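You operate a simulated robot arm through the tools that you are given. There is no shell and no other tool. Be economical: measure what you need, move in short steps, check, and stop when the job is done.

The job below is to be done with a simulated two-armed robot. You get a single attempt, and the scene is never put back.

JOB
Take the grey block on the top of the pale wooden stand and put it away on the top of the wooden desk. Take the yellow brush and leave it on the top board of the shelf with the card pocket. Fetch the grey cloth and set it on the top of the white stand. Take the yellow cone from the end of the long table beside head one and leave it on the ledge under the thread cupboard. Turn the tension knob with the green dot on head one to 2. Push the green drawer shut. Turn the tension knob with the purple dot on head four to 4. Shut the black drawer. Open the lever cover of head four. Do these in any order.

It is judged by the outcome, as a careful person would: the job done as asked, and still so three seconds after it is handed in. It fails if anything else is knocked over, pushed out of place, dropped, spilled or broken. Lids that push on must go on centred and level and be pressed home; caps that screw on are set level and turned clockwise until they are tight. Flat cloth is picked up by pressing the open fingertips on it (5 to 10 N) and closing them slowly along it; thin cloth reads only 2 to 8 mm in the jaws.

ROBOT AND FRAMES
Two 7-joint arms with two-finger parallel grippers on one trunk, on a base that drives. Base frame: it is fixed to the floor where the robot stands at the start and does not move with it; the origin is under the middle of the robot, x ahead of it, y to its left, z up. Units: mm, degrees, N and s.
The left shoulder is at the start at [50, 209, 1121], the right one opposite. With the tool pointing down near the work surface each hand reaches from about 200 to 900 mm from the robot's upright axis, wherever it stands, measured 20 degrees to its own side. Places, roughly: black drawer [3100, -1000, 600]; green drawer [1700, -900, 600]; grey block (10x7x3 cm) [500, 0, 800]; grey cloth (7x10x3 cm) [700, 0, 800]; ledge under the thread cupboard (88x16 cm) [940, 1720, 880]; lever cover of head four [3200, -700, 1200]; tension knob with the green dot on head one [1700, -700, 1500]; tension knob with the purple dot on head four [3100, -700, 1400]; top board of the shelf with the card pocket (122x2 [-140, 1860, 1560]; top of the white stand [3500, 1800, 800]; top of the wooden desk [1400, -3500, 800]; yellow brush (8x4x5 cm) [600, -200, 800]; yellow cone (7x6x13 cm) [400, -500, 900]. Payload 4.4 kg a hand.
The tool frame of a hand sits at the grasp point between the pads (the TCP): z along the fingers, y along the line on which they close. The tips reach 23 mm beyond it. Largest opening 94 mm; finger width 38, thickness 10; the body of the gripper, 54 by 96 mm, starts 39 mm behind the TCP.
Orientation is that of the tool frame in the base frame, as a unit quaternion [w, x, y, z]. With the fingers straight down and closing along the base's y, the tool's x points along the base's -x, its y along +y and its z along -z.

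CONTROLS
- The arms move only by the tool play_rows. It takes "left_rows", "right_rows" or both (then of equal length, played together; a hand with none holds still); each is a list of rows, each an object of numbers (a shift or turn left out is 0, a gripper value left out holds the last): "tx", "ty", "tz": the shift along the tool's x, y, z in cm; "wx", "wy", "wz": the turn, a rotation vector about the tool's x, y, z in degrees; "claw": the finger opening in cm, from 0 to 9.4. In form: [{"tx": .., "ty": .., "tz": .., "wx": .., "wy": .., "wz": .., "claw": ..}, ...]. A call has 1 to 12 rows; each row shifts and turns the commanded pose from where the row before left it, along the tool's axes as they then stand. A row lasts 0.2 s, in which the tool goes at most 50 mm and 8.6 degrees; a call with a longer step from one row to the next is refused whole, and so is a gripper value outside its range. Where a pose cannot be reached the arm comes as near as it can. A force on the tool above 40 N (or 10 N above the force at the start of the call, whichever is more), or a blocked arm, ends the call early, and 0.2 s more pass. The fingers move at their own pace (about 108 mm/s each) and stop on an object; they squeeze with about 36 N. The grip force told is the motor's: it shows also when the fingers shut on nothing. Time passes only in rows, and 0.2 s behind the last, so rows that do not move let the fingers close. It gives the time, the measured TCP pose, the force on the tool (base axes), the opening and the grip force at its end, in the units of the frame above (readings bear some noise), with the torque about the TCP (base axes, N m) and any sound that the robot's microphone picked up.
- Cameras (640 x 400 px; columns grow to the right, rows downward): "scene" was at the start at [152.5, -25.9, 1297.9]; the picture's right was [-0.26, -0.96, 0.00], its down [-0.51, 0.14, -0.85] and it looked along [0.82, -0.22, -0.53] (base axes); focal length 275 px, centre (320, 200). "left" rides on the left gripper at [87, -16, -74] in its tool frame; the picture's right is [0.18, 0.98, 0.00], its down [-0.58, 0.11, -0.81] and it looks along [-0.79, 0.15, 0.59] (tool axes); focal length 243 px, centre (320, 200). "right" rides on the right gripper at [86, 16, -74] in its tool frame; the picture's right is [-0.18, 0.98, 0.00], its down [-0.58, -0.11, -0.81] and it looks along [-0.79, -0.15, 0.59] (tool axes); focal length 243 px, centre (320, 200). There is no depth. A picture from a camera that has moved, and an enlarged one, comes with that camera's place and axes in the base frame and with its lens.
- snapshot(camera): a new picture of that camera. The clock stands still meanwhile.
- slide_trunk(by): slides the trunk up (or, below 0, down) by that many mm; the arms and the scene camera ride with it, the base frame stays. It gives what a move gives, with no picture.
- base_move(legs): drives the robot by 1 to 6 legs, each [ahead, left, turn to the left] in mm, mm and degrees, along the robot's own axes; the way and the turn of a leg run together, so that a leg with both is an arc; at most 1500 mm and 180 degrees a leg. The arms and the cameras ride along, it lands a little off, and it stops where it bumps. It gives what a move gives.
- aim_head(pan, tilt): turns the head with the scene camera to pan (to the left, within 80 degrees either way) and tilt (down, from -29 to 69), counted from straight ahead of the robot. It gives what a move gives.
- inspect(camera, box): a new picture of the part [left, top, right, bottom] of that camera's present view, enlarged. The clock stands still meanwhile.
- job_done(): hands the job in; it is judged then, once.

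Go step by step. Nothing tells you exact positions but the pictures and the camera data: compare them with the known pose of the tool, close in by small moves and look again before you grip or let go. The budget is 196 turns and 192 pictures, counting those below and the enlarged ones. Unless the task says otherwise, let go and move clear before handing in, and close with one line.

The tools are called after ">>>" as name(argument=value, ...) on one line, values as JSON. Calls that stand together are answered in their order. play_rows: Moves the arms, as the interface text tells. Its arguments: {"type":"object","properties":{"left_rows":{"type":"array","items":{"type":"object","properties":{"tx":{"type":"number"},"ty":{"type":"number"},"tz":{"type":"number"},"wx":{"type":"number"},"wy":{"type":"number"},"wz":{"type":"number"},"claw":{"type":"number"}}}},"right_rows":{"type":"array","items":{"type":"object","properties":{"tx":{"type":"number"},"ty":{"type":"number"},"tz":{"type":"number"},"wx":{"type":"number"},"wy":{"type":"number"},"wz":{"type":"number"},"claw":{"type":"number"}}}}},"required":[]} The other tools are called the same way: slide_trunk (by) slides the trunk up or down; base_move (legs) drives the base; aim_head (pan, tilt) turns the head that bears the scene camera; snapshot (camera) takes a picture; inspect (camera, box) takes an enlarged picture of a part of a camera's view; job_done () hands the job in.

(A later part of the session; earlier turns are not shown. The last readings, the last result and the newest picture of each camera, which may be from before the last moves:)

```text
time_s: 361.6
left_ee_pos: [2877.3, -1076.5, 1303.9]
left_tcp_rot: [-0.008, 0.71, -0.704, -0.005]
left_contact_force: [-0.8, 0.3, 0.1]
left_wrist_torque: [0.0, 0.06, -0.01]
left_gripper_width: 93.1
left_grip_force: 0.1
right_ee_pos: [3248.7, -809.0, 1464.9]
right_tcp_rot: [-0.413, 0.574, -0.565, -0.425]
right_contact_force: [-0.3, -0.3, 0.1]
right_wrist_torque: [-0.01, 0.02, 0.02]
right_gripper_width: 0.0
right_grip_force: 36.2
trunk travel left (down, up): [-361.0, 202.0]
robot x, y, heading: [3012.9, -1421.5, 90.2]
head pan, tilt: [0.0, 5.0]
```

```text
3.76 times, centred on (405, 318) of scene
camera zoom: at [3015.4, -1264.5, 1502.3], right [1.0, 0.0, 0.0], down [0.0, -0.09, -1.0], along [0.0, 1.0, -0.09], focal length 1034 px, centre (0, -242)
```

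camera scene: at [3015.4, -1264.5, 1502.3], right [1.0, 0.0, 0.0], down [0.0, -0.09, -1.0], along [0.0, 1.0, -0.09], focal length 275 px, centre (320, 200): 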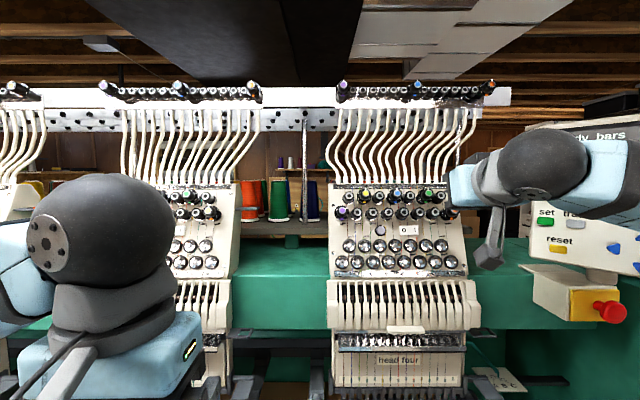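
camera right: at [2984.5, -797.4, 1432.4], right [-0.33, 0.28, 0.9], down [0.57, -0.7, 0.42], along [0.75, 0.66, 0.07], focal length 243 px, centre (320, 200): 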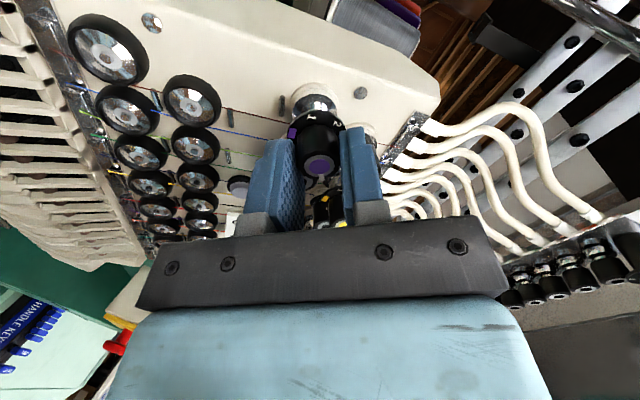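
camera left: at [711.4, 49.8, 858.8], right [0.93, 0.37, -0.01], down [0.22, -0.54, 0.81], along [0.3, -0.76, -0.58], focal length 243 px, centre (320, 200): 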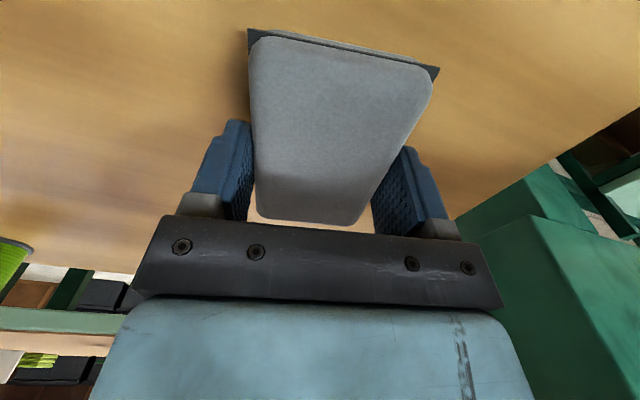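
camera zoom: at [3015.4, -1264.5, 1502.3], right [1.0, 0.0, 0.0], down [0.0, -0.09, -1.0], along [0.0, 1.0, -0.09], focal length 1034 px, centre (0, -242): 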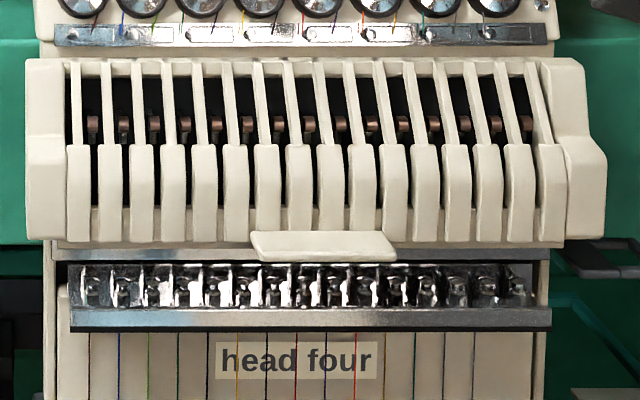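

The purple knob reads 4. Next is the lever cover: its lip is at about (3180, -758, 1209) and the cover is hinged at the top, so I lower the closed right hand in front of it, level and rolled flat.

>>> play_rows(right_rows=[{"tz": -4}, {"tz": -4}, {"wy": -5.7}, {"wy": -5.7}, {"wy": -5.6}, {"tx": 4.6}, {"tx": 4.6}, {"tx": 4.6}, {"tx": 4.6}, {"tx": 4.6}, {"tx": 4.6}, {"ty": 4.6}])

>>> play_rows(right_rows=[{"ty": 2.3}, {"wz": 8.2}, {"wz": 8.2}, {"wz": 8.2}, {"wz": 8.2}, {"wz": 8.2}, {"wz": 8.2}, {"wz": 8.2}, {"wz": 8.2}, {"wz": 8.2}, {"wz": 8.2}, {"wz": 8}])

>>> snapshot(camera="scene")

>>> snapshot(camera="right")

```text
time_s: 364.2
left_ee_pos: [2870.3, -1074.5, 1301.1]
left_tcp_rot: [-0.011, 0.711, -0.703, -0.003]
left_contact_force: [-0.2, 0.4, 0.3]
left_wrist_torque: [0.0, -0.03, 0.03]
left_gripper_width: 93.0
left_grip_force: 0.0
right_ee_pos: [3195.6, -883.5, 1374.6]
right_tcp_rot: [-0.493, 0.506, -0.497, -0.503]
right_contact_force: [-0.7, -0.3, -0.5]
right_wrist_torque: [0.0, -0.02, -0.02]
right_gripper_width: 0.0
right_grip_force: 36.4
right hand out of reach, approached as far as the arm can: row 8, 9, 10, 11
trunk travel left (down, up): [-361.0, 202.0]
robot x, y, heading: [3014.5, -1420.6, 90.2]
head pan, tilt: [0.0, 5.0]
```

```text
time_s: 366.8
left_ee_pos: [2874.1, -1075.8, 1302.3]
left_tcp_rot: [-0.01, 0.71, -0.704, -0.004]
left_contact_force: [-1.6, 0.0, 0.0]
left_wrist_torque: [-0.02, 0.01, -0.03]
left_gripper_width: 92.8
left_grip_force: 0.1
right_ee_pos: [3175.5, -885.9, 1375.7]
right_tcp_rot: [-0.009, -0.004, 0.709, 0.706]
right_contact_force: [1.4, -0.3, -0.3]
right_wrist_torque: [-0.01, 0.0, 0.0]
right_gripper_width: 0.0
right_grip_force: 35.6
trunk travel left (down, up): [-361.0, 202.0]
robot x, y, heading: [3017.1, -1421.3, 90.2]
head pan, tilt: [0.0, 5.0]
```

```text
60 pictures are left
camera scene: at [3012.1, -1264.1, 1502.2], right [1.0, 0.0, 0.0], down [0.0, -0.09, -1.0], along [0.0, 1.0, -0.09], focal length 275 px, centre (320, 200)
```

scene: 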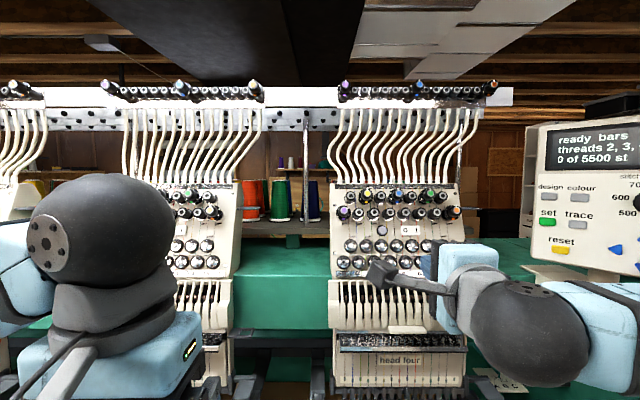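

```text
59 pictures are left
camera right: at [3092.2, -961.7, 1393.8], right [0.19, 0.01, 0.98], down [0.6, -0.8, -0.11], along [0.78, 0.61, -0.16], focal length 243 px, centre (320, 200)
```

right: 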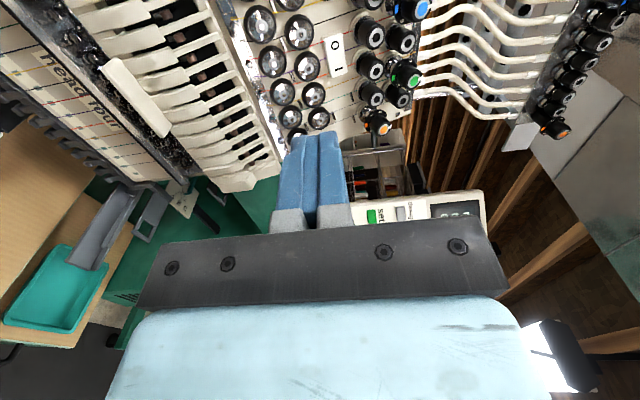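

The hand is level with flat fingers. I lower the trunk to bring it under the lip height.

>>> slide_trunk(by=-192)

>>> aim_head(pan=-20, tilt=5)

>>> snapshot(camera="scene")

>>> snapshot(camera="right")

```text
time_s: 368.9
left_ee_pos: [2873.4, -1075.6, 1111.2]
left_tcp_rot: [-0.01, 0.71, -0.704, -0.004]
left_contact_force: [0.3, -0.4, -0.4]
left_wrist_torque: [0.0, 0.01, -0.02]
left_gripper_width: 93.0
left_grip_force: 0.1
right_ee_pos: [3175.7, -886.1, 1183.1]
right_tcp_rot: [-0.008, -0.006, 0.708, 0.706]
right_contact_force: [-0.1, 0.3, 0.1]
right_wrist_torque: [0.0, 0.03, 0.02]
right_gripper_width: 0.1
right_grip_force: 36.3
trunk travel left (down, up): [-169.0, 394.0]
robot x, y, heading: [3015.3, -1422.7, 90.1]
head pan, tilt: [0.0, 5.0]
```

```text
time_s: 369.8
left_ee_pos: [2874.0, -1076.6, 1111.1]
left_tcp_rot: [-0.009, 0.71, -0.704, -0.003]
left_contact_force: [0.4, -0.2, -0.8]
left_wrist_torque: [-0.02, -0.02, -0.01]
left_gripper_width: 93.3
left_grip_force: 0.1
right_ee_pos: [3176.9, -885.9, 1183.7]
right_tcp_rot: [-0.008, -0.006, 0.708, 0.706]
right_contact_force: [-0.2, -0.2, -0.1]
right_wrist_torque: [0.0, -0.02, 0.03]
right_gripper_width: 0.0
right_grip_force: 36.4
trunk travel left (down, up): [-169.0, 394.0]
robot x, y, heading: [3012.6, -1426.6, 90.2]
head pan, tilt: [-20.0, 5.0]
```

```text
58 pictures are left
camera scene: at [3043.4, -1269.5, 1310.2], right [0.94, -0.34, 0.0], down [-0.03, -0.08, -1.0], along [0.34, 0.94, -0.09], focal length 275 px, centre (320, 200)
```

scene: 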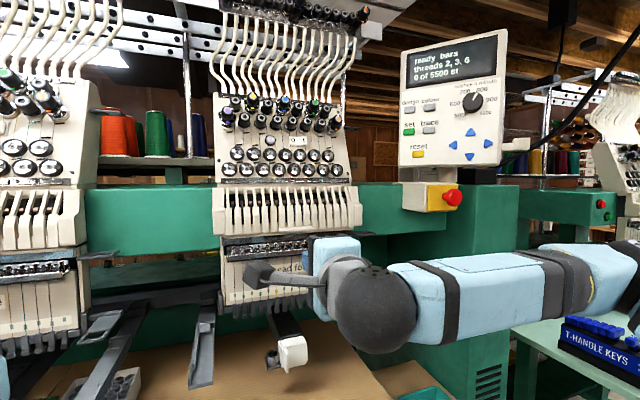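

```text
57 pictures are left
camera right: at [3092.2, -961.6, 1201.6], right [0.19, 0.01, 0.98], down [0.6, -0.8, -0.11], along [0.78, 0.61, -0.15], focal length 243 px, centre (320, 200)
```

right: 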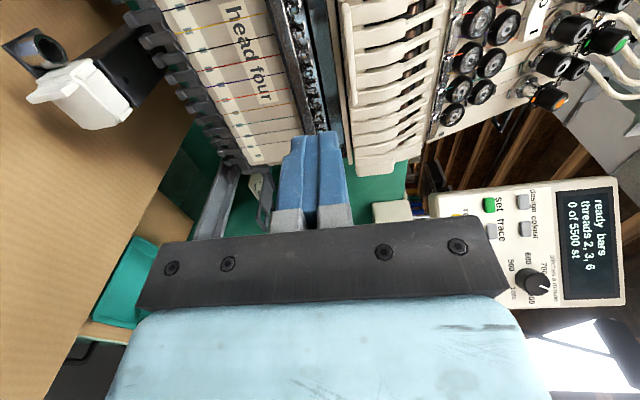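

The lip is about 17 mm above the fingers' centre line and the bar below is set further back. I advance under the lip.

>>> play_rows(right_rows=[{"tz": 3, "ty": 0.3}, {"tz": 3}, {"tz": 2}, {"tz": 1.3}, {"tz": 1.3}, {}])

>>> snapshot(camera="right")

>>> inspect(camera="scene", box=[200, 170, 420, 310])

```text
time_s: 371.2
left_ee_pos: [2873.4, -1075.3, 1112.2]
left_tcp_rot: [-0.009, 0.71, -0.704, -0.004]
left_contact_force: [0.7, -0.5, 0.1]
left_wrist_torque: [0.03, -0.02, 0.01]
left_gripper_width: 93.2
left_grip_force: 0.1
right_ee_pos: [3174.1, -780.5, 1185.7]
right_tcp_rot: [-0.009, -0.004, 0.709, 0.705]
right_contact_force: [-0.1, 0.5, -0.5]
right_wrist_torque: [-0.03, 0.01, 0.01]
right_gripper_width: 0.0
right_grip_force: 35.9
trunk travel left (down, up): [-169.0, 394.0]
robot x, y, heading: [3013.8, -1422.8, 90.2]
head pan, tilt: [-20.0, 5.0]
```

```text
56 pictures are left
camera right: at [3090.7, -856.4, 1203.8], right [0.19, 0.01, 0.98], down [0.6, -0.8, -0.11], along [0.78, 0.61, -0.15], focal length 243 px, centre (320, 200)
```

right: 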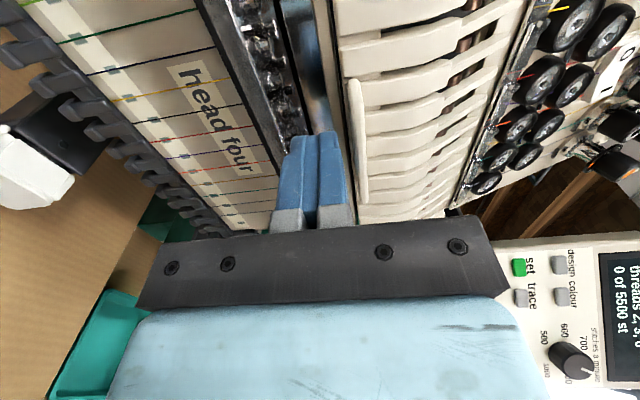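

```text
2.86 times, centred on (310, 240) of scene
camera zoom: at [3043.6, -1269.7, 1310.3], right [0.94, -0.34, 0.0], down [-0.03, -0.08, -1.0], along [0.34, 0.94, -0.09], focal length 785 px, centre (349, 86)
```

zoom: 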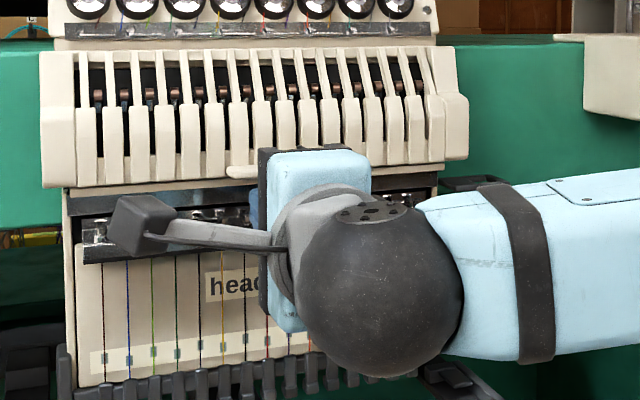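

The fingertips are about 14 mm under the lip. I lift gently.

>>> play_rows(right_rows=[{"tz": 0.4}, {"ty": 0.7}, {"ty": 0.7}, {"ty": 0.7}, {"ty": 0.7}, {"ty": 0.7}, {"ty": 0.7}, {}])

>>> snapshot(camera="right")

>>> inspect(camera="scene", box=[200, 170, 420, 310])

```text
time_s: 372.1
left_ee_pos: [2875.6, -1076.3, 1110.9]
left_tcp_rot: [-0.009, 0.71, -0.704, -0.005]
left_contact_force: [0.1, -0.4, 0.0]
left_wrist_torque: [0.01, -0.01, 0.01]
left_gripper_width: 93.0
left_grip_force: 0.1
right_ee_pos: [3174.3, -776.4, 1194.2]
right_tcp_rot: [-0.008, -0.007, 0.715, 0.7]
right_contact_force: [3.1, -4.6, -8.2]
right_wrist_torque: [-0.1, 0.0, -0.13]
right_gripper_width: 0.1
right_grip_force: 35.7
trunk travel left (down, up): [-169.0, 394.0]
robot x, y, heading: [3012.9, -1422.6, 90.0]
head pan, tilt: [-20.0, 5.0]
stopped in row 4 (right hand): the force on the tool passed its limit at 46 N (the readings are from after the stop); the commanded pose is now the measured one
```

```text
54 pictures are left
camera right: at [3090.9, -852.6, 1214.1], right [0.18, 0.03, 0.98], down [0.6, -0.8, -0.09], along [0.78, 0.6, -0.16], focal length 243 px, centre (320, 200)
```

right: 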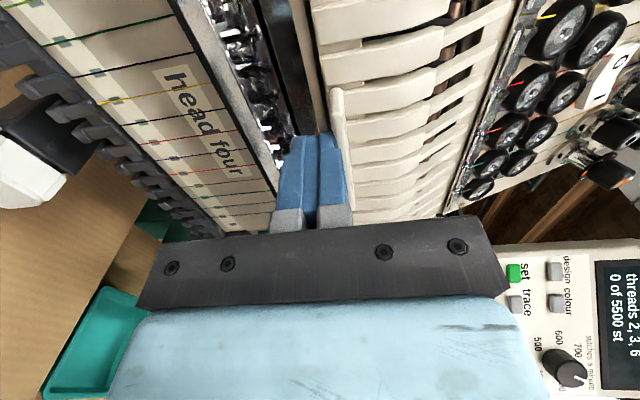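

```text
2.86 times, centred on (310, 240) of scene
camera zoom: at [3044.3, -1270.0, 1310.3], right [0.94, -0.34, 0.0], down [-0.03, -0.08, -1.0], along [0.34, 0.94, -0.09], focal length 785 px, centre (349, 86)
```

zoom: 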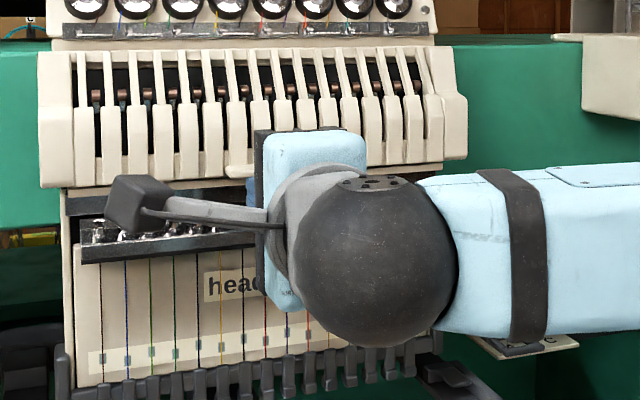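

Lifting straight up has poor leverage, so I'll grip the lip between the fingers (now closing vertically) and swing it outward about its top hinge.

>>> play_rows(right_rows=[{"ty": -0.4}, {"tz": -3}, {"tz": -2, "claw": 3}, {"ty": 1.7}, {}])

>>> snapshot(camera="right")

```text
time_s: 373.3
left_ee_pos: [2872.9, -1076.8, 1111.6]
left_tcp_rot: [-0.01, 0.71, -0.705, -0.004]
left_contact_force: [0.0, -0.1, -0.2]
left_wrist_torque: [-0.01, -0.01, 0.02]
left_gripper_width: 92.8
left_grip_force: 0.0
right_ee_pos: [3175.4, -826.3, 1210.2]
right_tcp_rot: [-0.007, -0.007, 0.714, 0.7]
right_contact_force: [-0.6, -0.4, -0.9]
right_wrist_torque: [0.0, -0.03, 0.02]
right_gripper_width: 30.1
right_grip_force: 0.1
trunk travel left (down, up): [-169.0, 394.0]
robot x, y, heading: [3015.0, -1416.6, 89.9]
head pan, tilt: [-20.0, 5.0]
```

```text
52 pictures are left
camera right: at [3091.8, -902.7, 1229.5], right [0.18, 0.02, 0.98], down [0.6, -0.8, -0.09], along [0.78, 0.6, -0.16], focal length 243 px, centre (320, 200)
```

right: 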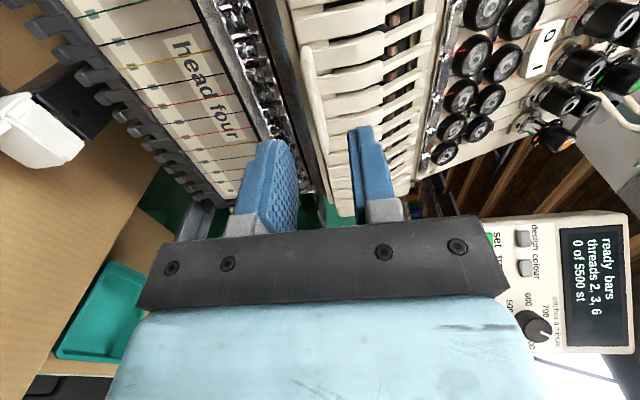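

>>> play_rows(right_rows=[{"ty": -0.4, "tz": 1.5}, {"tz": 1.5}, {"tz": 0.8}, {"tz": 0.6}, {"claw": 2}, {"claw": 1}, {"claw": 0.2}, {}])

>>> snapshot(camera="right")

```text
time_s: 375.1
left_ee_pos: [2873.7, -1076.3, 1110.4]
left_tcp_rot: [-0.009, 0.71, -0.704, -0.004]
left_contact_force: [-1.3, -0.5, 0.2]
left_wrist_torque: [0.01, 0.0, 0.01]
left_gripper_width: 93.0
left_grip_force: 0.1
right_ee_pos: [3173.1, -783.9, 1206.7]
right_tcp_rot: [-0.008, -0.007, 0.713, 0.701]
right_contact_force: [0.5, 3.4, 8.5]
right_wrist_torque: [0.25, -0.24, 0.05]
right_gripper_width: 5.8
right_grip_force: 44.9
trunk travel left (down, up): [-169.0, 394.0]
robot x, y, heading: [3011.1, -1419.4, 90.3]
head pan, tilt: [-20.0, 5.0]
```

```text
51 pictures are left
camera right: at [3090.4, -858.6, 1225.3], right [0.18, 0.02, 0.98], down [0.6, -0.8, -0.1], along [0.78, 0.6, -0.16], focal length 243 px, centre (320, 200)
```

right: 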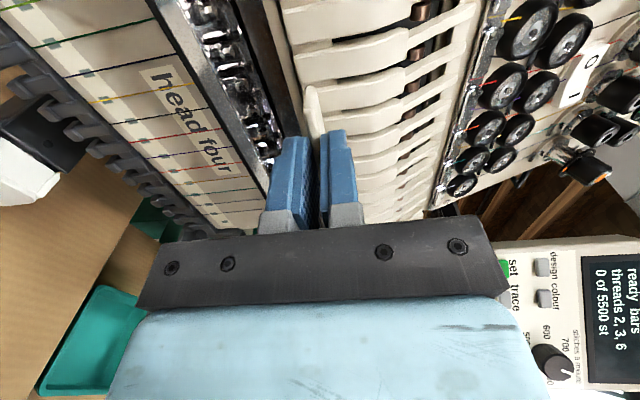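

The lip is gripped (5.8 mm). I swing it out in small arc steps.

>>> play_rows(right_rows=[{"tz": -0.9, "ty": 0.6, "wx": 6}, {"tz": -0.9, "ty": 0.6, "wx": 6}, {"tz": -0.9, "ty": 0.6, "wx": 6}, {}])

>>> inspect(camera="scene", box=[200, 150, 420, 290])

```text
time_s: 375.8
left_ee_pos: [2873.0, -1076.2, 1110.2]
left_tcp_rot: [-0.01, 0.711, -0.703, -0.004]
left_contact_force: [0.2, 0.7, 0.0]
left_wrist_torque: [0.02, 0.03, 0.02]
left_gripper_width: 92.8
left_grip_force: 0.1
right_ee_pos: [3174.0, -800.6, 1226.7]
right_tcp_rot: [-0.007, -0.005, 0.791, 0.612]
right_contact_force: [-2.5, 4.8, 6.5]
right_wrist_torque: [0.24, -0.11, -0.54]
right_gripper_width: 5.5
right_grip_force: 45.1
trunk travel left (down, up): [-169.0, 394.0]
robot x, y, heading: [3012.1, -1422.7, 90.2]
head pan, tilt: [-20.0, 5.0]
stopped in row 3 (right hand): the force on the tool passed its limit at 42 N (the readings are from after the stop); the commanded pose is now the measured one
```

```text
2.86 times, centred on (310, 220) of scene
camera zoom: at [3042.7, -1269.2, 1309.8], right [0.94, -0.34, 0.0], down [-0.03, -0.08, -1.0], along [0.34, 0.94, -0.09], focal length 785 px, centre (349, 143)
```

zoom: 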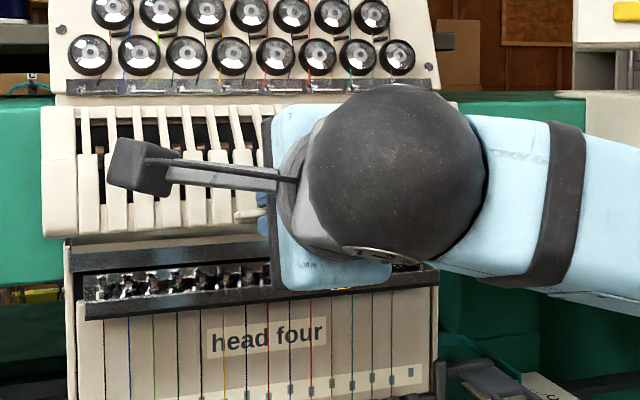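

The cover is opening. I continue with a slightly corrected arc.

>>> play_rows(right_rows=[{"tz": -0.75, "ty": 0.8, "wx": 6}, {"tz": -0.75, "ty": 0.8, "wx": 6}, {"tz": -0.75, "ty": 0.8, "wx": 6}, {"tz": -0.75, "ty": 0.8, "wx": 6}, {}])

>>> inspect(camera="scene", box=[200, 150, 420, 290])

```text
time_s: 377.0
left_ee_pos: [2872.3, -1078.7, 1112.1]
left_tcp_rot: [-0.011, 0.71, -0.704, -0.004]
left_contact_force: [0.3, 1.5, 0.0]
left_wrist_torque: [0.0, -0.04, -0.03]
left_gripper_width: 93.1
left_grip_force: 0.0
right_ee_pos: [3174.4, -818.9, 1267.0]
right_tcp_rot: [-0.006, -0.008, 0.901, 0.434]
right_contact_force: [-8.7, -28.5, -9.0]
right_wrist_torque: [-0.35, 1.65, -0.65]
right_gripper_width: 5.4
right_grip_force: 44.9
trunk travel left (down, up): [-169.0, 394.0]
robot x, y, heading: [3013.2, -1418.1, 90.3]
head pan, tilt: [-20.0, 5.0]
```

```text
2.86 times, centred on (310, 220) of scene
camera zoom: at [3042.8, -1273.3, 1310.7], right [0.94, -0.34, 0.0], down [-0.03, -0.08, -1.0], along [0.34, 0.94, -0.08], focal length 785 px, centre (349, 143)
```

zoom: 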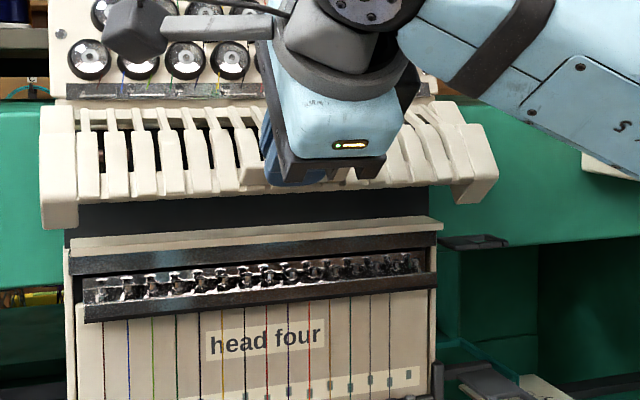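

Opening about 38°. I ease slightly outward and continue the arc to about 60°.

>>> play_rows(right_rows=[{"tz": -0.9, "ty": 0.1, "wx": 5.6}, {"tz": -0.86, "ty": 0.35, "wx": 5.6}, {"tz": -0.86, "ty": 0.45, "wx": 5.6}, {"tz": -0.82, "ty": 0.5, "wx": 5.6}, {}])

>>> inspect(camera="scene", box=[200, 130, 420, 270])

```text
time_s: 378.1
left_ee_pos: [2870.6, -1071.9, 1110.2]
left_tcp_rot: [-0.008, 0.712, -0.703, -0.001]
left_contact_force: [0.7, 0.4, 0.7]
left_wrist_torque: [-0.04, 0.03, 0.03]
left_gripper_width: 93.0
left_grip_force: 0.1
right_ee_pos: [3174.7, -819.7, 1297.1]
right_tcp_rot: [-0.006, -0.005, 0.968, 0.252]
right_contact_force: [-8.2, 25.9, 5.2]
right_wrist_torque: [0.82, 0.61, -1.16]
right_gripper_width: 6.3
right_grip_force: 44.9
trunk travel left (down, up): [-169.0, 394.0]
robot x, y, heading: [3014.8, -1419.5, 90.2]
head pan, tilt: [-20.0, 5.0]
stopped in row 5 (right hand): the force on the tool passed its limit at 45 N (the readings are from after the stop); the commanded pose is now the measured one
```

```text
2.86 times, centred on (310, 200) of scene
camera zoom: at [3041.5, -1264.2, 1309.7], right [0.94, -0.34, 0.0], down [-0.03, -0.09, -1.0], along [0.34, 0.94, -0.09], focal length 785 px, centre (349, 200)
```

zoom: 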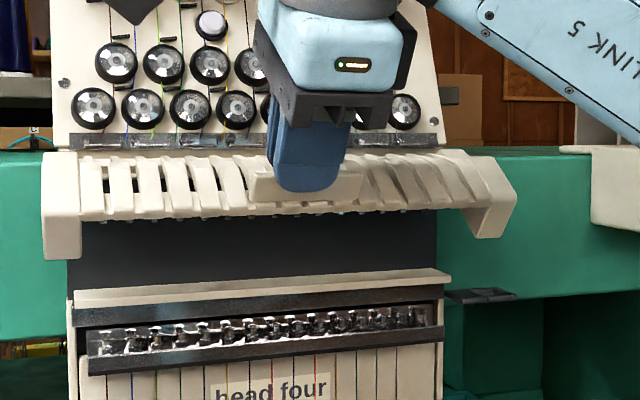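

About 60° open. I continue the arc inward and up.

>>> play_rows(right_rows=[{"tz": -0.85, "ty": 0.55, "wx": 5}, {"tz": -0.9, "ty": 0.55, "wx": 5}, {"tz": -0.9, "ty": 0.55, "wx": 5}, {"tz": -0.9, "ty": 0.55, "wx": 5}, {}])

>>> inspect(camera="scene", box=[200, 110, 420, 250])

```text
time_s: 379.1
left_ee_pos: [2871.2, -1070.6, 1109.0]
left_tcp_rot: [-0.009, 0.711, -0.703, -0.001]
left_contact_force: [-0.1, 1.1, 0.1]
left_wrist_torque: [0.0, 0.0, -0.02]
left_gripper_width: 92.9
left_grip_force: 0.0
right_ee_pos: [3173.9, -810.6, 1334.7]
right_tcp_rot: [-0.004, -0.005, 0.997, 0.081]
right_contact_force: [-7.5, 21.5, -4.5]
right_wrist_torque: [0.59, -0.23, -1.67]
right_gripper_width: 6.2
right_grip_force: 45.3
trunk travel left (down, up): [-169.0, 394.0]
robot x, y, heading: [3012.3, -1418.9, 90.2]
head pan, tilt: [-20.0, 5.0]
stopped in row 5 (right hand): the force on the tool passed its limit at 41 N (the readings are from after the stop); the commanded pose is now the measured one
```

```text
2.86 times, centred on (310, 180) of scene
camera zoom: at [3041.8, -1263.6, 1309.5], right [0.94, -0.34, 0.0], down [-0.03, -0.09, -1.0], along [0.34, 0.94, -0.09], focal length 785 px, centre (349, 257)
```

zoom: 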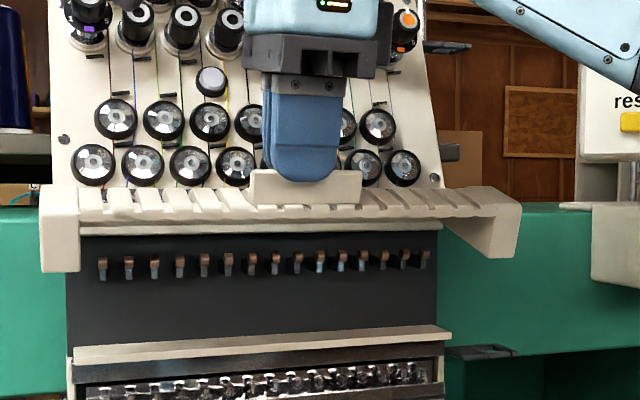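

Nearly horizontal now. I go a bit further, to about 90°.

>>> play_rows(right_rows=[{"tz": -0.75, "ty": 0.75, "wx": 4}, {"tz": -0.75, "ty": 0.75, "wx": 4}, {"tz": -0.7, "ty": 0.7}, {}])

>>> inspect(camera="scene", box=[200, 110, 420, 250])

```text
time_s: 380.1
left_ee_pos: [2872.1, -1075.0, 1111.3]
left_tcp_rot: [-0.01, 0.711, -0.703, -0.004]
left_contact_force: [-0.7, -0.4, 0.6]
left_wrist_torque: [-0.02, 0.0, -0.02]
left_gripper_width: 93.3
left_grip_force: 0.0
right_ee_pos: [3175.2, -796.6, 1360.8]
right_tcp_rot: [-0.002, -0.007, 1.0, 0.014]
right_contact_force: [-8.1, 5.5, -6.8]
right_wrist_torque: [-0.19, -0.95, -1.72]
right_gripper_width: 5.9
right_grip_force: 45.4
trunk travel left (down, up): [-169.0, 394.0]
robot x, y, heading: [3010.3, -1420.1, 90.1]
head pan, tilt: [-20.0, 5.0]
```

```text
2.86 times, centred on (310, 180) of scene
camera zoom: at [3041.8, -1267.3, 1310.1], right [0.94, -0.34, 0.0], down [-0.03, -0.08, -1.0], along [0.34, 0.94, -0.09], focal length 785 px, centre (349, 257)
```

zoom: 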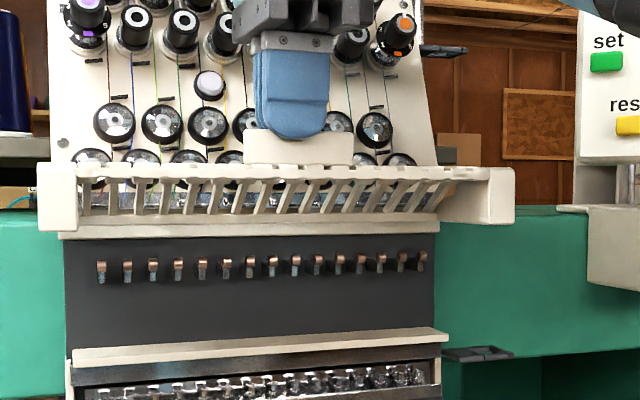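

The cover is past horizontal and moves easily. A little more, then I release and see whether it stays.

>>> play_rows(right_rows=[{"tz": -0.5, "ty": 0.5}, {"tz": -0.4, "ty": 0.4}, {}])

>>> play_rows(right_rows=[{"claw": 1.2}, {"claw": 2}, {}, {}])

>>> inspect(camera="scene", box=[200, 110, 420, 250])

```text
time_s: 380.9
left_ee_pos: [2871.9, -1075.5, 1111.8]
left_tcp_rot: [-0.011, 0.71, -0.704, -0.003]
left_contact_force: [0.4, 0.2, -0.5]
left_wrist_torque: [-0.03, 0.0, 0.02]
left_gripper_width: 93.0
left_grip_force: 0.0
right_ee_pos: [3174.7, -789.8, 1372.9]
right_tcp_rot: [-0.003, -0.007, 1.0, 0.015]
right_contact_force: [-9.5, -0.2, -1.9]
right_wrist_torque: [-0.29, -0.23, -1.72]
right_gripper_width: 6.4
right_grip_force: 45.0
trunk travel left (down, up): [-169.0, 394.0]
robot x, y, heading: [3016.2, -1423.3, 90.3]
head pan, tilt: [-20.0, 5.0]
```

```text
time_s: 381.9
left_ee_pos: [2872.8, -1075.6, 1110.6]
left_tcp_rot: [-0.01, 0.711, -0.704, -0.004]
left_contact_force: [-0.5, 0.4, -0.3]
left_wrist_torque: [0.0, -0.01, 0.02]
left_gripper_width: 93.1
left_grip_force: 0.1
right_ee_pos: [3176.9, -789.3, 1371.9]
right_tcp_rot: [-0.003, -0.006, 1.0, 0.015]
right_contact_force: [0.5, -0.3, -0.5]
right_wrist_torque: [-0.01, 0.0, 0.0]
right_gripper_width: 20.3
right_grip_force: 0.3
trunk travel left (down, up): [-169.0, 394.0]
robot x, y, heading: [3015.8, -1420.2, 89.9]
head pan, tilt: [-20.0, 5.0]
```

```text
2.86 times, centred on (310, 180) of scene
camera zoom: at [3043.4, -1268.6, 1310.2], right [0.94, -0.34, 0.0], down [-0.03, -0.08, -1.0], along [0.34, 0.94, -0.09], focal length 785 px, centre (349, 257)
```

zoom: 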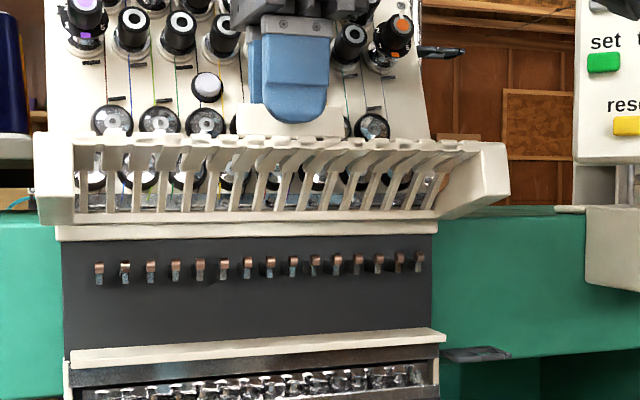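

It stays for now. I withdraw the hand up and back, and look again.

>>> play_rows(right_rows=[{"tz": -2.5}, {"tz": -2.5}, {"ty": -4}, {"ty": -4}, {"ty": -4}, {}])

>>> inspect(camera="scene", box=[200, 110, 420, 250])

```text
time_s: 383.3
left_ee_pos: [2871.9, -1075.6, 1110.2]
left_tcp_rot: [-0.009, 0.711, -0.703, -0.003]
left_contact_force: [0.2, 0.4, 0.1]
left_wrist_torque: [0.03, -0.01, 0.0]
left_gripper_width: 92.8
left_grip_force: 0.0
right_ee_pos: [3176.8, -911.4, 1417.7]
right_tcp_rot: [-0.002, -0.007, 1.0, 0.015]
right_contact_force: [0.5, 1.1, 0.3]
right_wrist_torque: [-0.02, -0.03, 0.0]
right_gripper_width: 19.7
right_grip_force: 0.1
trunk travel left (down, up): [-169.0, 394.0]
robot x, y, heading: [3009.7, -1417.8, 90.2]
head pan, tilt: [-20.0, 5.0]
```

```text
2.86 times, centred on (310, 180) of scene
camera zoom: at [3042.8, -1268.0, 1310.1], right [0.94, -0.34, 0.0], down [-0.03, -0.08, -1.0], along [0.34, 0.94, -0.09], focal length 785 px, centre (349, 257)
```

zoom: 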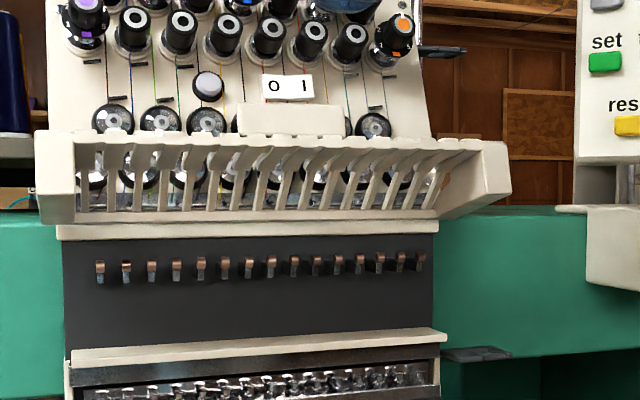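

The cover stays open at about 115°. I give it a gentle nudge from the front to see if it is at its stop.

>>> play_rows(right_rows=[{"claw": 0}, {"tz": 2.5}, {"tz": 2.5}, {"ty": 4}, {"ty": 4}, {"ty": 1.5}, {"ty": 1}, {"ty": 0.5}, {"ty": 0.5}, {"ty": 0.5}, {"ty": 0.5}])

>>> inspect(camera="scene", box=[200, 110, 420, 250])

```text
time_s: 385.7
left_ee_pos: [2874.1, -1078.9, 1112.5]
left_tcp_rot: [-0.012, 0.71, -0.705, -0.004]
left_contact_force: [-0.7, -0.7, 1.2]
left_wrist_torque: [0.02, 0.03, 0.02]
left_gripper_width: 93.0
left_grip_force: 0.1
right_ee_pos: [3177.4, -794.7, 1375.1]
right_tcp_rot: [-0.002, -0.009, 1.0, 0.013]
right_contact_force: [2.2, -24.4, -5.5]
right_wrist_torque: [-0.58, 0.0, -0.44]
right_gripper_width: 0.1
right_grip_force: 36.2
trunk travel left (down, up): [-169.0, 394.0]
robot x, y, heading: [3017.2, -1418.7, 89.8]
head pan, tilt: [-20.0, 5.0]
stopped in row 11 (right hand): the force on the tool passed its limit at 44 N (the readings are from after the stop); the commanded pose is now the measured one
```

```text
2.86 times, centred on (310, 180) of scene
camera zoom: at [3044.2, -1273.6, 1310.8], right [0.94, -0.34, 0.0], down [-0.03, -0.08, -1.0], along [0.34, 0.94, -0.08], focal length 785 px, centre (349, 257)
```

zoom: 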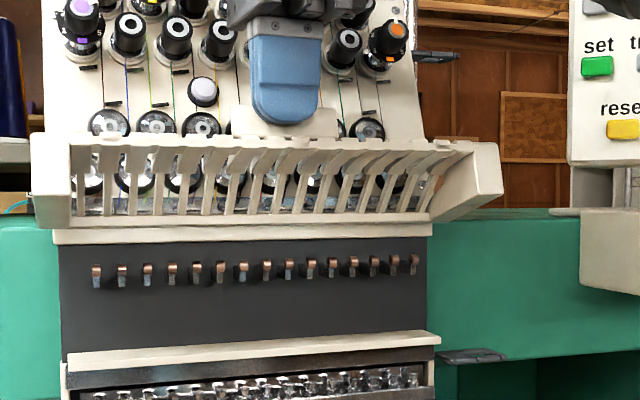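

The cover is at its stop, fully open. I back off, raise, and drive to head one.

>>> play_rows(right_rows=[{"ty": -4}, {"ty": -4}, {"ty": -4}, {"ty": -4}, {"ty": -4}])

>>> slide_trunk(by=192)

>>> base_move(legs=[[-200, 0, 0], [0, 1330, 0]])

>>> aim_head(pan=0, tilt=5)

>>> snapshot(camera="scene")

```text
time_s: 386.9
left_ee_pos: [2872.9, -1077.8, 1112.0]
left_tcp_rot: [-0.01, 0.71, -0.704, -0.004]
left_contact_force: [0.1, -0.3, 0.0]
left_wrist_torque: [0.02, 0.01, 0.01]
left_gripper_width: 92.9
left_grip_force: 0.1
right_ee_pos: [3180.4, -991.2, 1367.5]
right_tcp_rot: [-0.002, -0.008, 1.0, 0.013]
right_contact_force: [-0.2, 0.1, 0.9]
right_wrist_torque: [0.01, 0.0, -0.02]
right_gripper_width: 0.2
right_grip_force: 36.0
trunk travel left (down, up): [-169.0, 394.0]
robot x, y, heading: [3010.7, -1420.2, 90.3]
head pan, tilt: [-20.0, 5.0]
```

```text
time_s: 389.0
left_ee_pos: [2873.6, -1075.7, 1303.0]
left_tcp_rot: [-0.01, 0.71, -0.704, -0.003]
left_contact_force: [0.1, 0.1, -0.8]
left_wrist_torque: [0.0, -0.03, -0.01]
left_gripper_width: 93.1
left_grip_force: 0.0
right_ee_pos: [3179.8, -990.4, 1557.8]
right_tcp_rot: [-0.002, -0.007, 1.0, 0.012]
right_contact_force: [-0.1, -0.2, -0.5]
right_wrist_torque: [0.03, -0.02, 0.03]
right_gripper_width: 0.0
right_grip_force: 36.2
trunk travel left (down, up): [-361.0, 202.0]
robot x, y, heading: [3009.9, -1423.5, 90.2]
head pan, tilt: [-20.0, 5.0]
```

```text
time_s: 402.2
left_ee_pos: [1528.5, -1266.6, 1303.1]
left_tcp_rot: [0.01, -0.704, 0.71, 0.003]
left_contact_force: [0.1, 0.0, -1.6]
left_wrist_torque: [-0.01, 0.02, -0.01]
left_gripper_width: 93.2
left_grip_force: 0.0
right_ee_pos: [1835.8, -1185.2, 1558.6]
right_tcp_rot: [-0.002, 0.001, 1.0, 0.012]
right_contact_force: [0.9, 0.5, 0.2]
right_wrist_torque: [-0.02, -0.03, 0.04]
right_gripper_width: 0.0
right_grip_force: 36.0
trunk travel left (down, up): [-361.0, 202.0]
robot x, y, heading: [1663.6, -1610.8, 89.1]
head pan, tilt: [-20.0, 5.0]
```

```text
time_s: 403.1
left_ee_pos: [1527.4, -1266.7, 1302.6]
left_tcp_rot: [0.011, -0.704, 0.711, 0.003]
left_contact_force: [0.0, 0.3, -0.3]
left_wrist_torque: [0.03, 0.0, 0.0]
left_gripper_width: 93.1
left_grip_force: 0.2
right_ee_pos: [1836.0, -1185.7, 1560.1]
right_tcp_rot: [-0.003, 0.0, 1.0, 0.012]
right_contact_force: [-0.6, 0.2, 0.4]
right_wrist_torque: [-0.03, -0.05, -0.02]
right_gripper_width: 0.0
right_grip_force: 36.5
trunk travel left (down, up): [-361.0, 202.0]
robot x, y, heading: [1665.1, -1614.7, 88.9]
head pan, tilt: [0.0, 5.0]
```

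```text
42 pictures are left
camera scene: at [1663.6, -1456.6, 1502.2], right [1.0, -0.02, 0.0], down [0.0, -0.09, -1.0], along [0.02, 1.0, -0.09], focal length 275 px, centre (320, 200)
```

scene: 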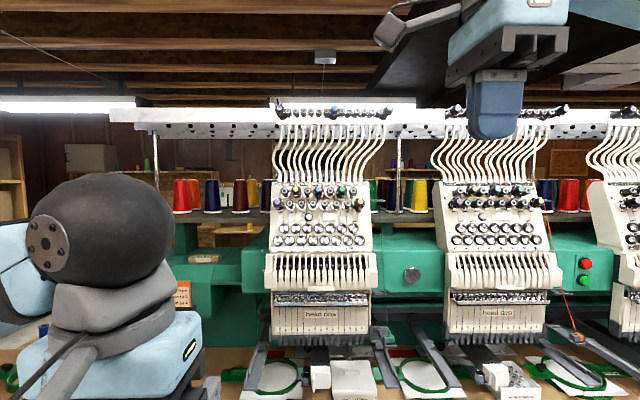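

>>> inspect(camera="scene", box=[265, 175, 375, 225])

>>> inspect(camera="scene", box=[330, 180, 354, 200])

```text
5.82 times, centred on (320, 200) of scene
camera zoom: at [1663.6, -1456.6, 1502.2], right [1.0, -0.02, 0.0], down [0.0, -0.09, -1.0], along [0.02, 1.0, -0.09], focal length 1599 px, centre (320, 200)
```

zoom: 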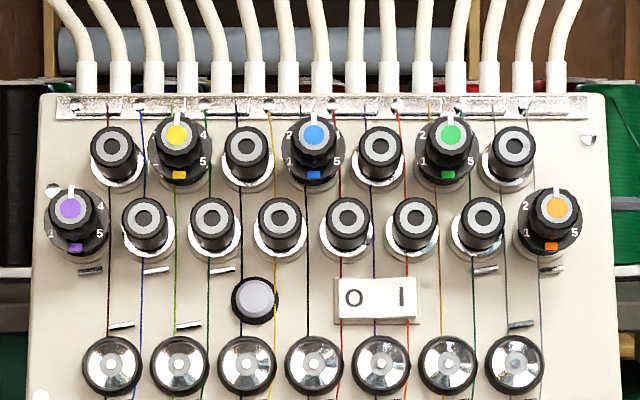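

```text
16.00 times, centred on (342, 190) of scene
camera zoom: at [1663.6, -1456.6, 1502.2], right [1.0, -0.02, 0.0], down [0.0, -0.09, -1.0], along [0.02, 1.0, -0.09], focal length 4397 px, centre (-32, 360)
```

zoom: 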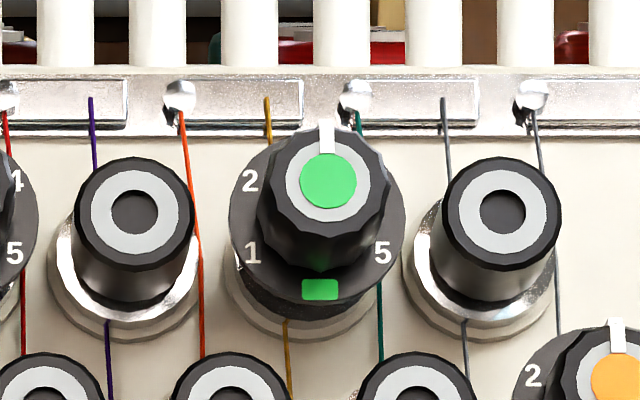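

The green knob also points at 3 and needs 60° counter-clockwise to 2. I square up, drive in, and re-orient the right hand.

>>> base_move(legs=[[0, 0, 1.1], [193, 0, 0]])

>>> play_rows(right_rows=[{"wz": -7.5, "claw": 4}, {"wz": -7.5}, {"wz": -7.5}, {"wz": -7.5}, {"wz": -7.5}, {"wz": -7.5}, {"wz": -7.5}, {"wz": -7.5}, {"wz": -7.5}, {"wz": -7.5}, {"wz": -7.5}, {"wz": -7.5}])

>>> play_rows(right_rows=[{"wy": -7.3}, {"wy": -7.3}, {"wy": -7.3}, {"wy": -7.3}, {"wy": -7.3}, {"wy": -7.3}, {"wy": -7.3}, {"wy": -7.3}, {"wy": -7.3}, {"wy": -7.3}, {}])

>>> snapshot(camera="right")

```text
time_s: 405.0
left_ee_pos: [1520.1, -1076.6, 1304.3]
left_tcp_rot: [-0.01, 0.711, -0.703, -0.003]
left_contact_force: [1.0, 0.3, 0.6]
left_wrist_torque: [-0.02, 0.03, -0.01]
left_gripper_width: 92.9
left_grip_force: 0.1
right_ee_pos: [1825.2, -990.4, 1559.6]
right_tcp_rot: [-0.003, -0.009, 1.0, 0.013]
right_contact_force: [0.1, -0.1, 0.2]
right_wrist_torque: [-0.01, 0.01, -0.01]
right_gripper_width: 0.1
right_grip_force: 36.5
trunk travel left (down, up): [-361.0, 202.0]
robot x, y, heading: [1658.0, -1421.3, 90.2]
head pan, tilt: [0.0, 5.0]
```

```text
time_s: 407.6
left_ee_pos: [1520.2, -1076.3, 1303.0]
left_tcp_rot: [-0.01, 0.711, -0.703, -0.004]
left_contact_force: [0.1, 0.5, 0.3]
left_wrist_torque: [0.0, 0.01, 0.04]
left_gripper_width: 93.1
left_grip_force: 0.0
right_ee_pos: [1826.7, -988.7, 1559.4]
right_tcp_rot: [-0.007, 0.715, -0.7, -0.01]
right_contact_force: [-0.3, 0.2, -0.3]
right_wrist_torque: [-0.03, 0.01, -0.01]
right_gripper_width: 40.1
right_grip_force: 0.1
trunk travel left (down, up): [-361.0, 202.0]
robot x, y, heading: [1664.9, -1416.3, 90.2]
head pan, tilt: [0.0, 5.0]
```

```text
time_s: 410.0
left_ee_pos: [1521.2, -1075.9, 1304.1]
left_tcp_rot: [-0.01, 0.711, -0.704, -0.004]
left_contact_force: [0.0, 0.0, -0.9]
left_wrist_torque: [0.05, 0.01, 0.0]
left_gripper_width: 92.6
left_grip_force: 0.0
right_ee_pos: [1827.3, -989.9, 1558.8]
right_tcp_rot: [-0.423, 0.567, -0.558, -0.434]
right_contact_force: [0.5, 0.5, 0.5]
right_wrist_torque: [-0.02, -0.04, -0.02]
right_gripper_width: 39.9
right_grip_force: 0.0
trunk travel left (down, up): [-361.0, 202.0]
robot x, y, heading: [1663.6, -1421.9, 90.1]
head pan, tilt: [0.0, 5.0]
```

```text
39 pictures are left
camera right: at [1813.0, -1084.5, 1497.4], right [-0.98, 0.03, 0.18], down [0.12, -0.62, 0.78], along [0.14, 0.78, 0.6], focal length 243 px, centre (320, 200)
```

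right: 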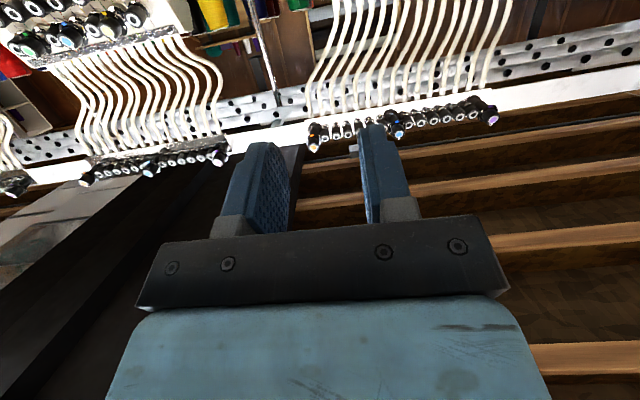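

>>> play_rows(right_rows=[{"wy": 1.6}, {"ty": 4.3}, {"ty": 4.4}, {"tz": 4.15}, {"tz": 4.15}, {"tz": 4.15}, {"tz": 4.15}, {"tz": 4.15}, {"tz": 4.1}, {}])

>>> inspect(camera="right", box=[220, 40, 420, 220])

```text
time_s: 412.2
left_ee_pos: [1520.1, -1076.7, 1303.3]
left_tcp_rot: [-0.01, 0.711, -0.703, -0.004]
left_contact_force: [0.2, 0.0, -0.3]
left_wrist_torque: [0.01, 0.03, -0.01]
left_gripper_width: 93.0
left_grip_force: 0.0
right_ee_pos: [1733.9, -754.2, 1485.5]
right_tcp_rot: [-0.415, 0.573, -0.564, -0.425]
right_contact_force: [0.7, -0.3, 0.4]
right_wrist_torque: [0.01, 0.02, -0.01]
right_gripper_width: 39.9
right_grip_force: 0.1
trunk travel left (down, up): [-361.0, 202.0]
robot x, y, heading: [1661.1, -1423.0, 89.7]
head pan, tilt: [0.0, 5.0]
```

```text
2.22 times, centred on (320, 130) of right
camera zoom: at [1719.6, -851.0, 1426.3], right [-0.98, 0.04, 0.18], down [0.12, -0.6, 0.79], along [0.14, 0.8, 0.58], focal length 539 px, centre (320, 356)
```

zoom: 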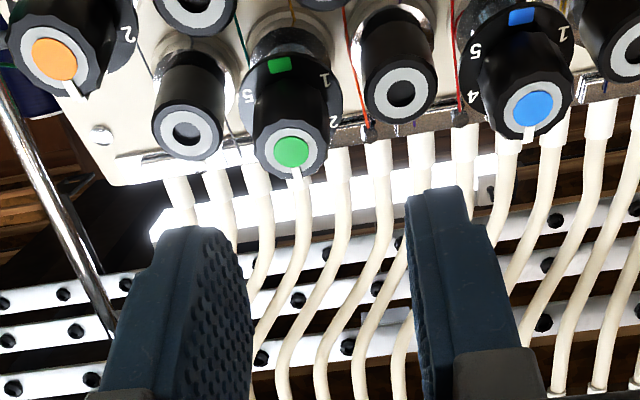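

The green dot matches my estimate, about 7 mm to the right. I correct, pre-roll 30°, and advance partway.

>>> play_rows(right_rows=[{"ty": -0.75}, {"wz": 7.5}, {"wz": 7.5}, {"wz": 7.5}, {"wz": 7.5}, {"tz": 2}, {"tz": 1.9}, {}])

>>> inspect(camera="right", box=[220, 60, 420, 240])

```text
time_s: 414.0
left_ee_pos: [1520.6, -1075.5, 1303.4]
left_tcp_rot: [-0.011, 0.711, -0.703, -0.003]
left_contact_force: [-0.7, 0.0, 0.6]
left_wrist_torque: [-0.04, 0.01, 0.01]
left_gripper_width: 92.9
left_grip_force: 0.0
right_ee_pos: [1741.4, -714.5, 1475.3]
right_tcp_rot: [0.291, -0.407, 0.695, 0.517]
right_contact_force: [-1.2, 0.0, 0.9]
right_wrist_torque: [-0.02, -0.03, 0.03]
right_gripper_width: 39.9
right_grip_force: 0.2
trunk travel left (down, up): [-361.0, 202.0]
robot x, y, heading: [1662.5, -1420.4, 90.2]
head pan, tilt: [0.0, 5.0]
```

```text
2.22 times, centred on (320, 150) of right
camera zoom: at [1686.8, -808.0, 1434.9], right [-0.76, 0.18, 0.63], down [0.4, -0.63, 0.67], along [0.51, 0.75, 0.41], focal length 539 px, centre (320, 311)
```

zoom: 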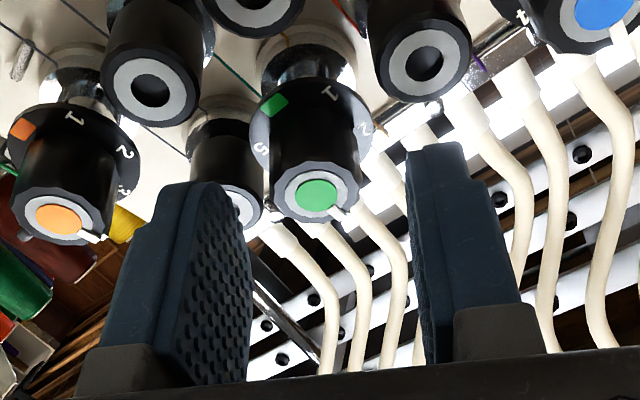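

Centred. I advance 13 mm, close, and turn 60° counter-clockwise.

>>> play_rows(right_rows=[{"tz": 0.65}, {"tz": 0.65}, {"claw": 3.4}, {"claw": 2.8}, {"claw": 2.3}, {"claw": 1.9}, {"claw": 1.5}, {}])

>>> inspect(camera="right", box=[220, 60, 420, 240])

```text
time_s: 415.8
left_ee_pos: [1520.1, -1076.8, 1303.6]
left_tcp_rot: [-0.01, 0.711, -0.703, -0.005]
left_contact_force: [0.5, -0.4, 0.5]
left_wrist_torque: [0.01, 0.01, 0.03]
left_gripper_width: 93.0
left_grip_force: 0.0
right_ee_pos: [1742.0, -702.9, 1471.0]
right_tcp_rot: [0.292, -0.407, 0.694, 0.517]
right_contact_force: [3.0, -2.0, -3.7]
right_wrist_torque: [-0.35, -0.25, -0.69]
right_gripper_width: 22.4
right_grip_force: 45.0
trunk travel left (down, up): [-361.0, 202.0]
robot x, y, heading: [1665.6, -1418.8, 90.2]
head pan, tilt: [0.0, 5.0]
```

```text
2.22 times, centred on (320, 150) of right
camera zoom: at [1687.2, -795.2, 1430.7], right [-0.76, 0.18, 0.63], down [0.4, -0.63, 0.67], along [0.51, 0.76, 0.41], focal length 539 px, centre (320, 311)
```

zoom: 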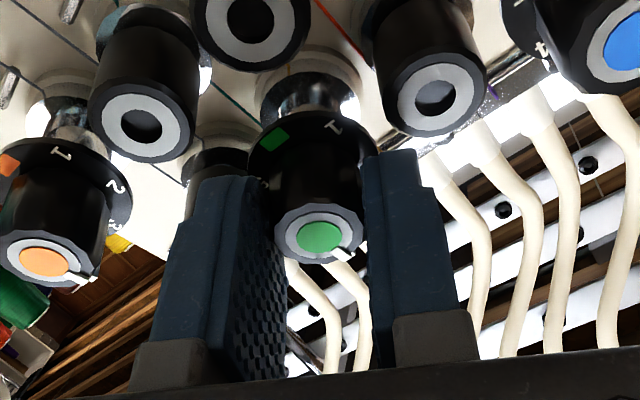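

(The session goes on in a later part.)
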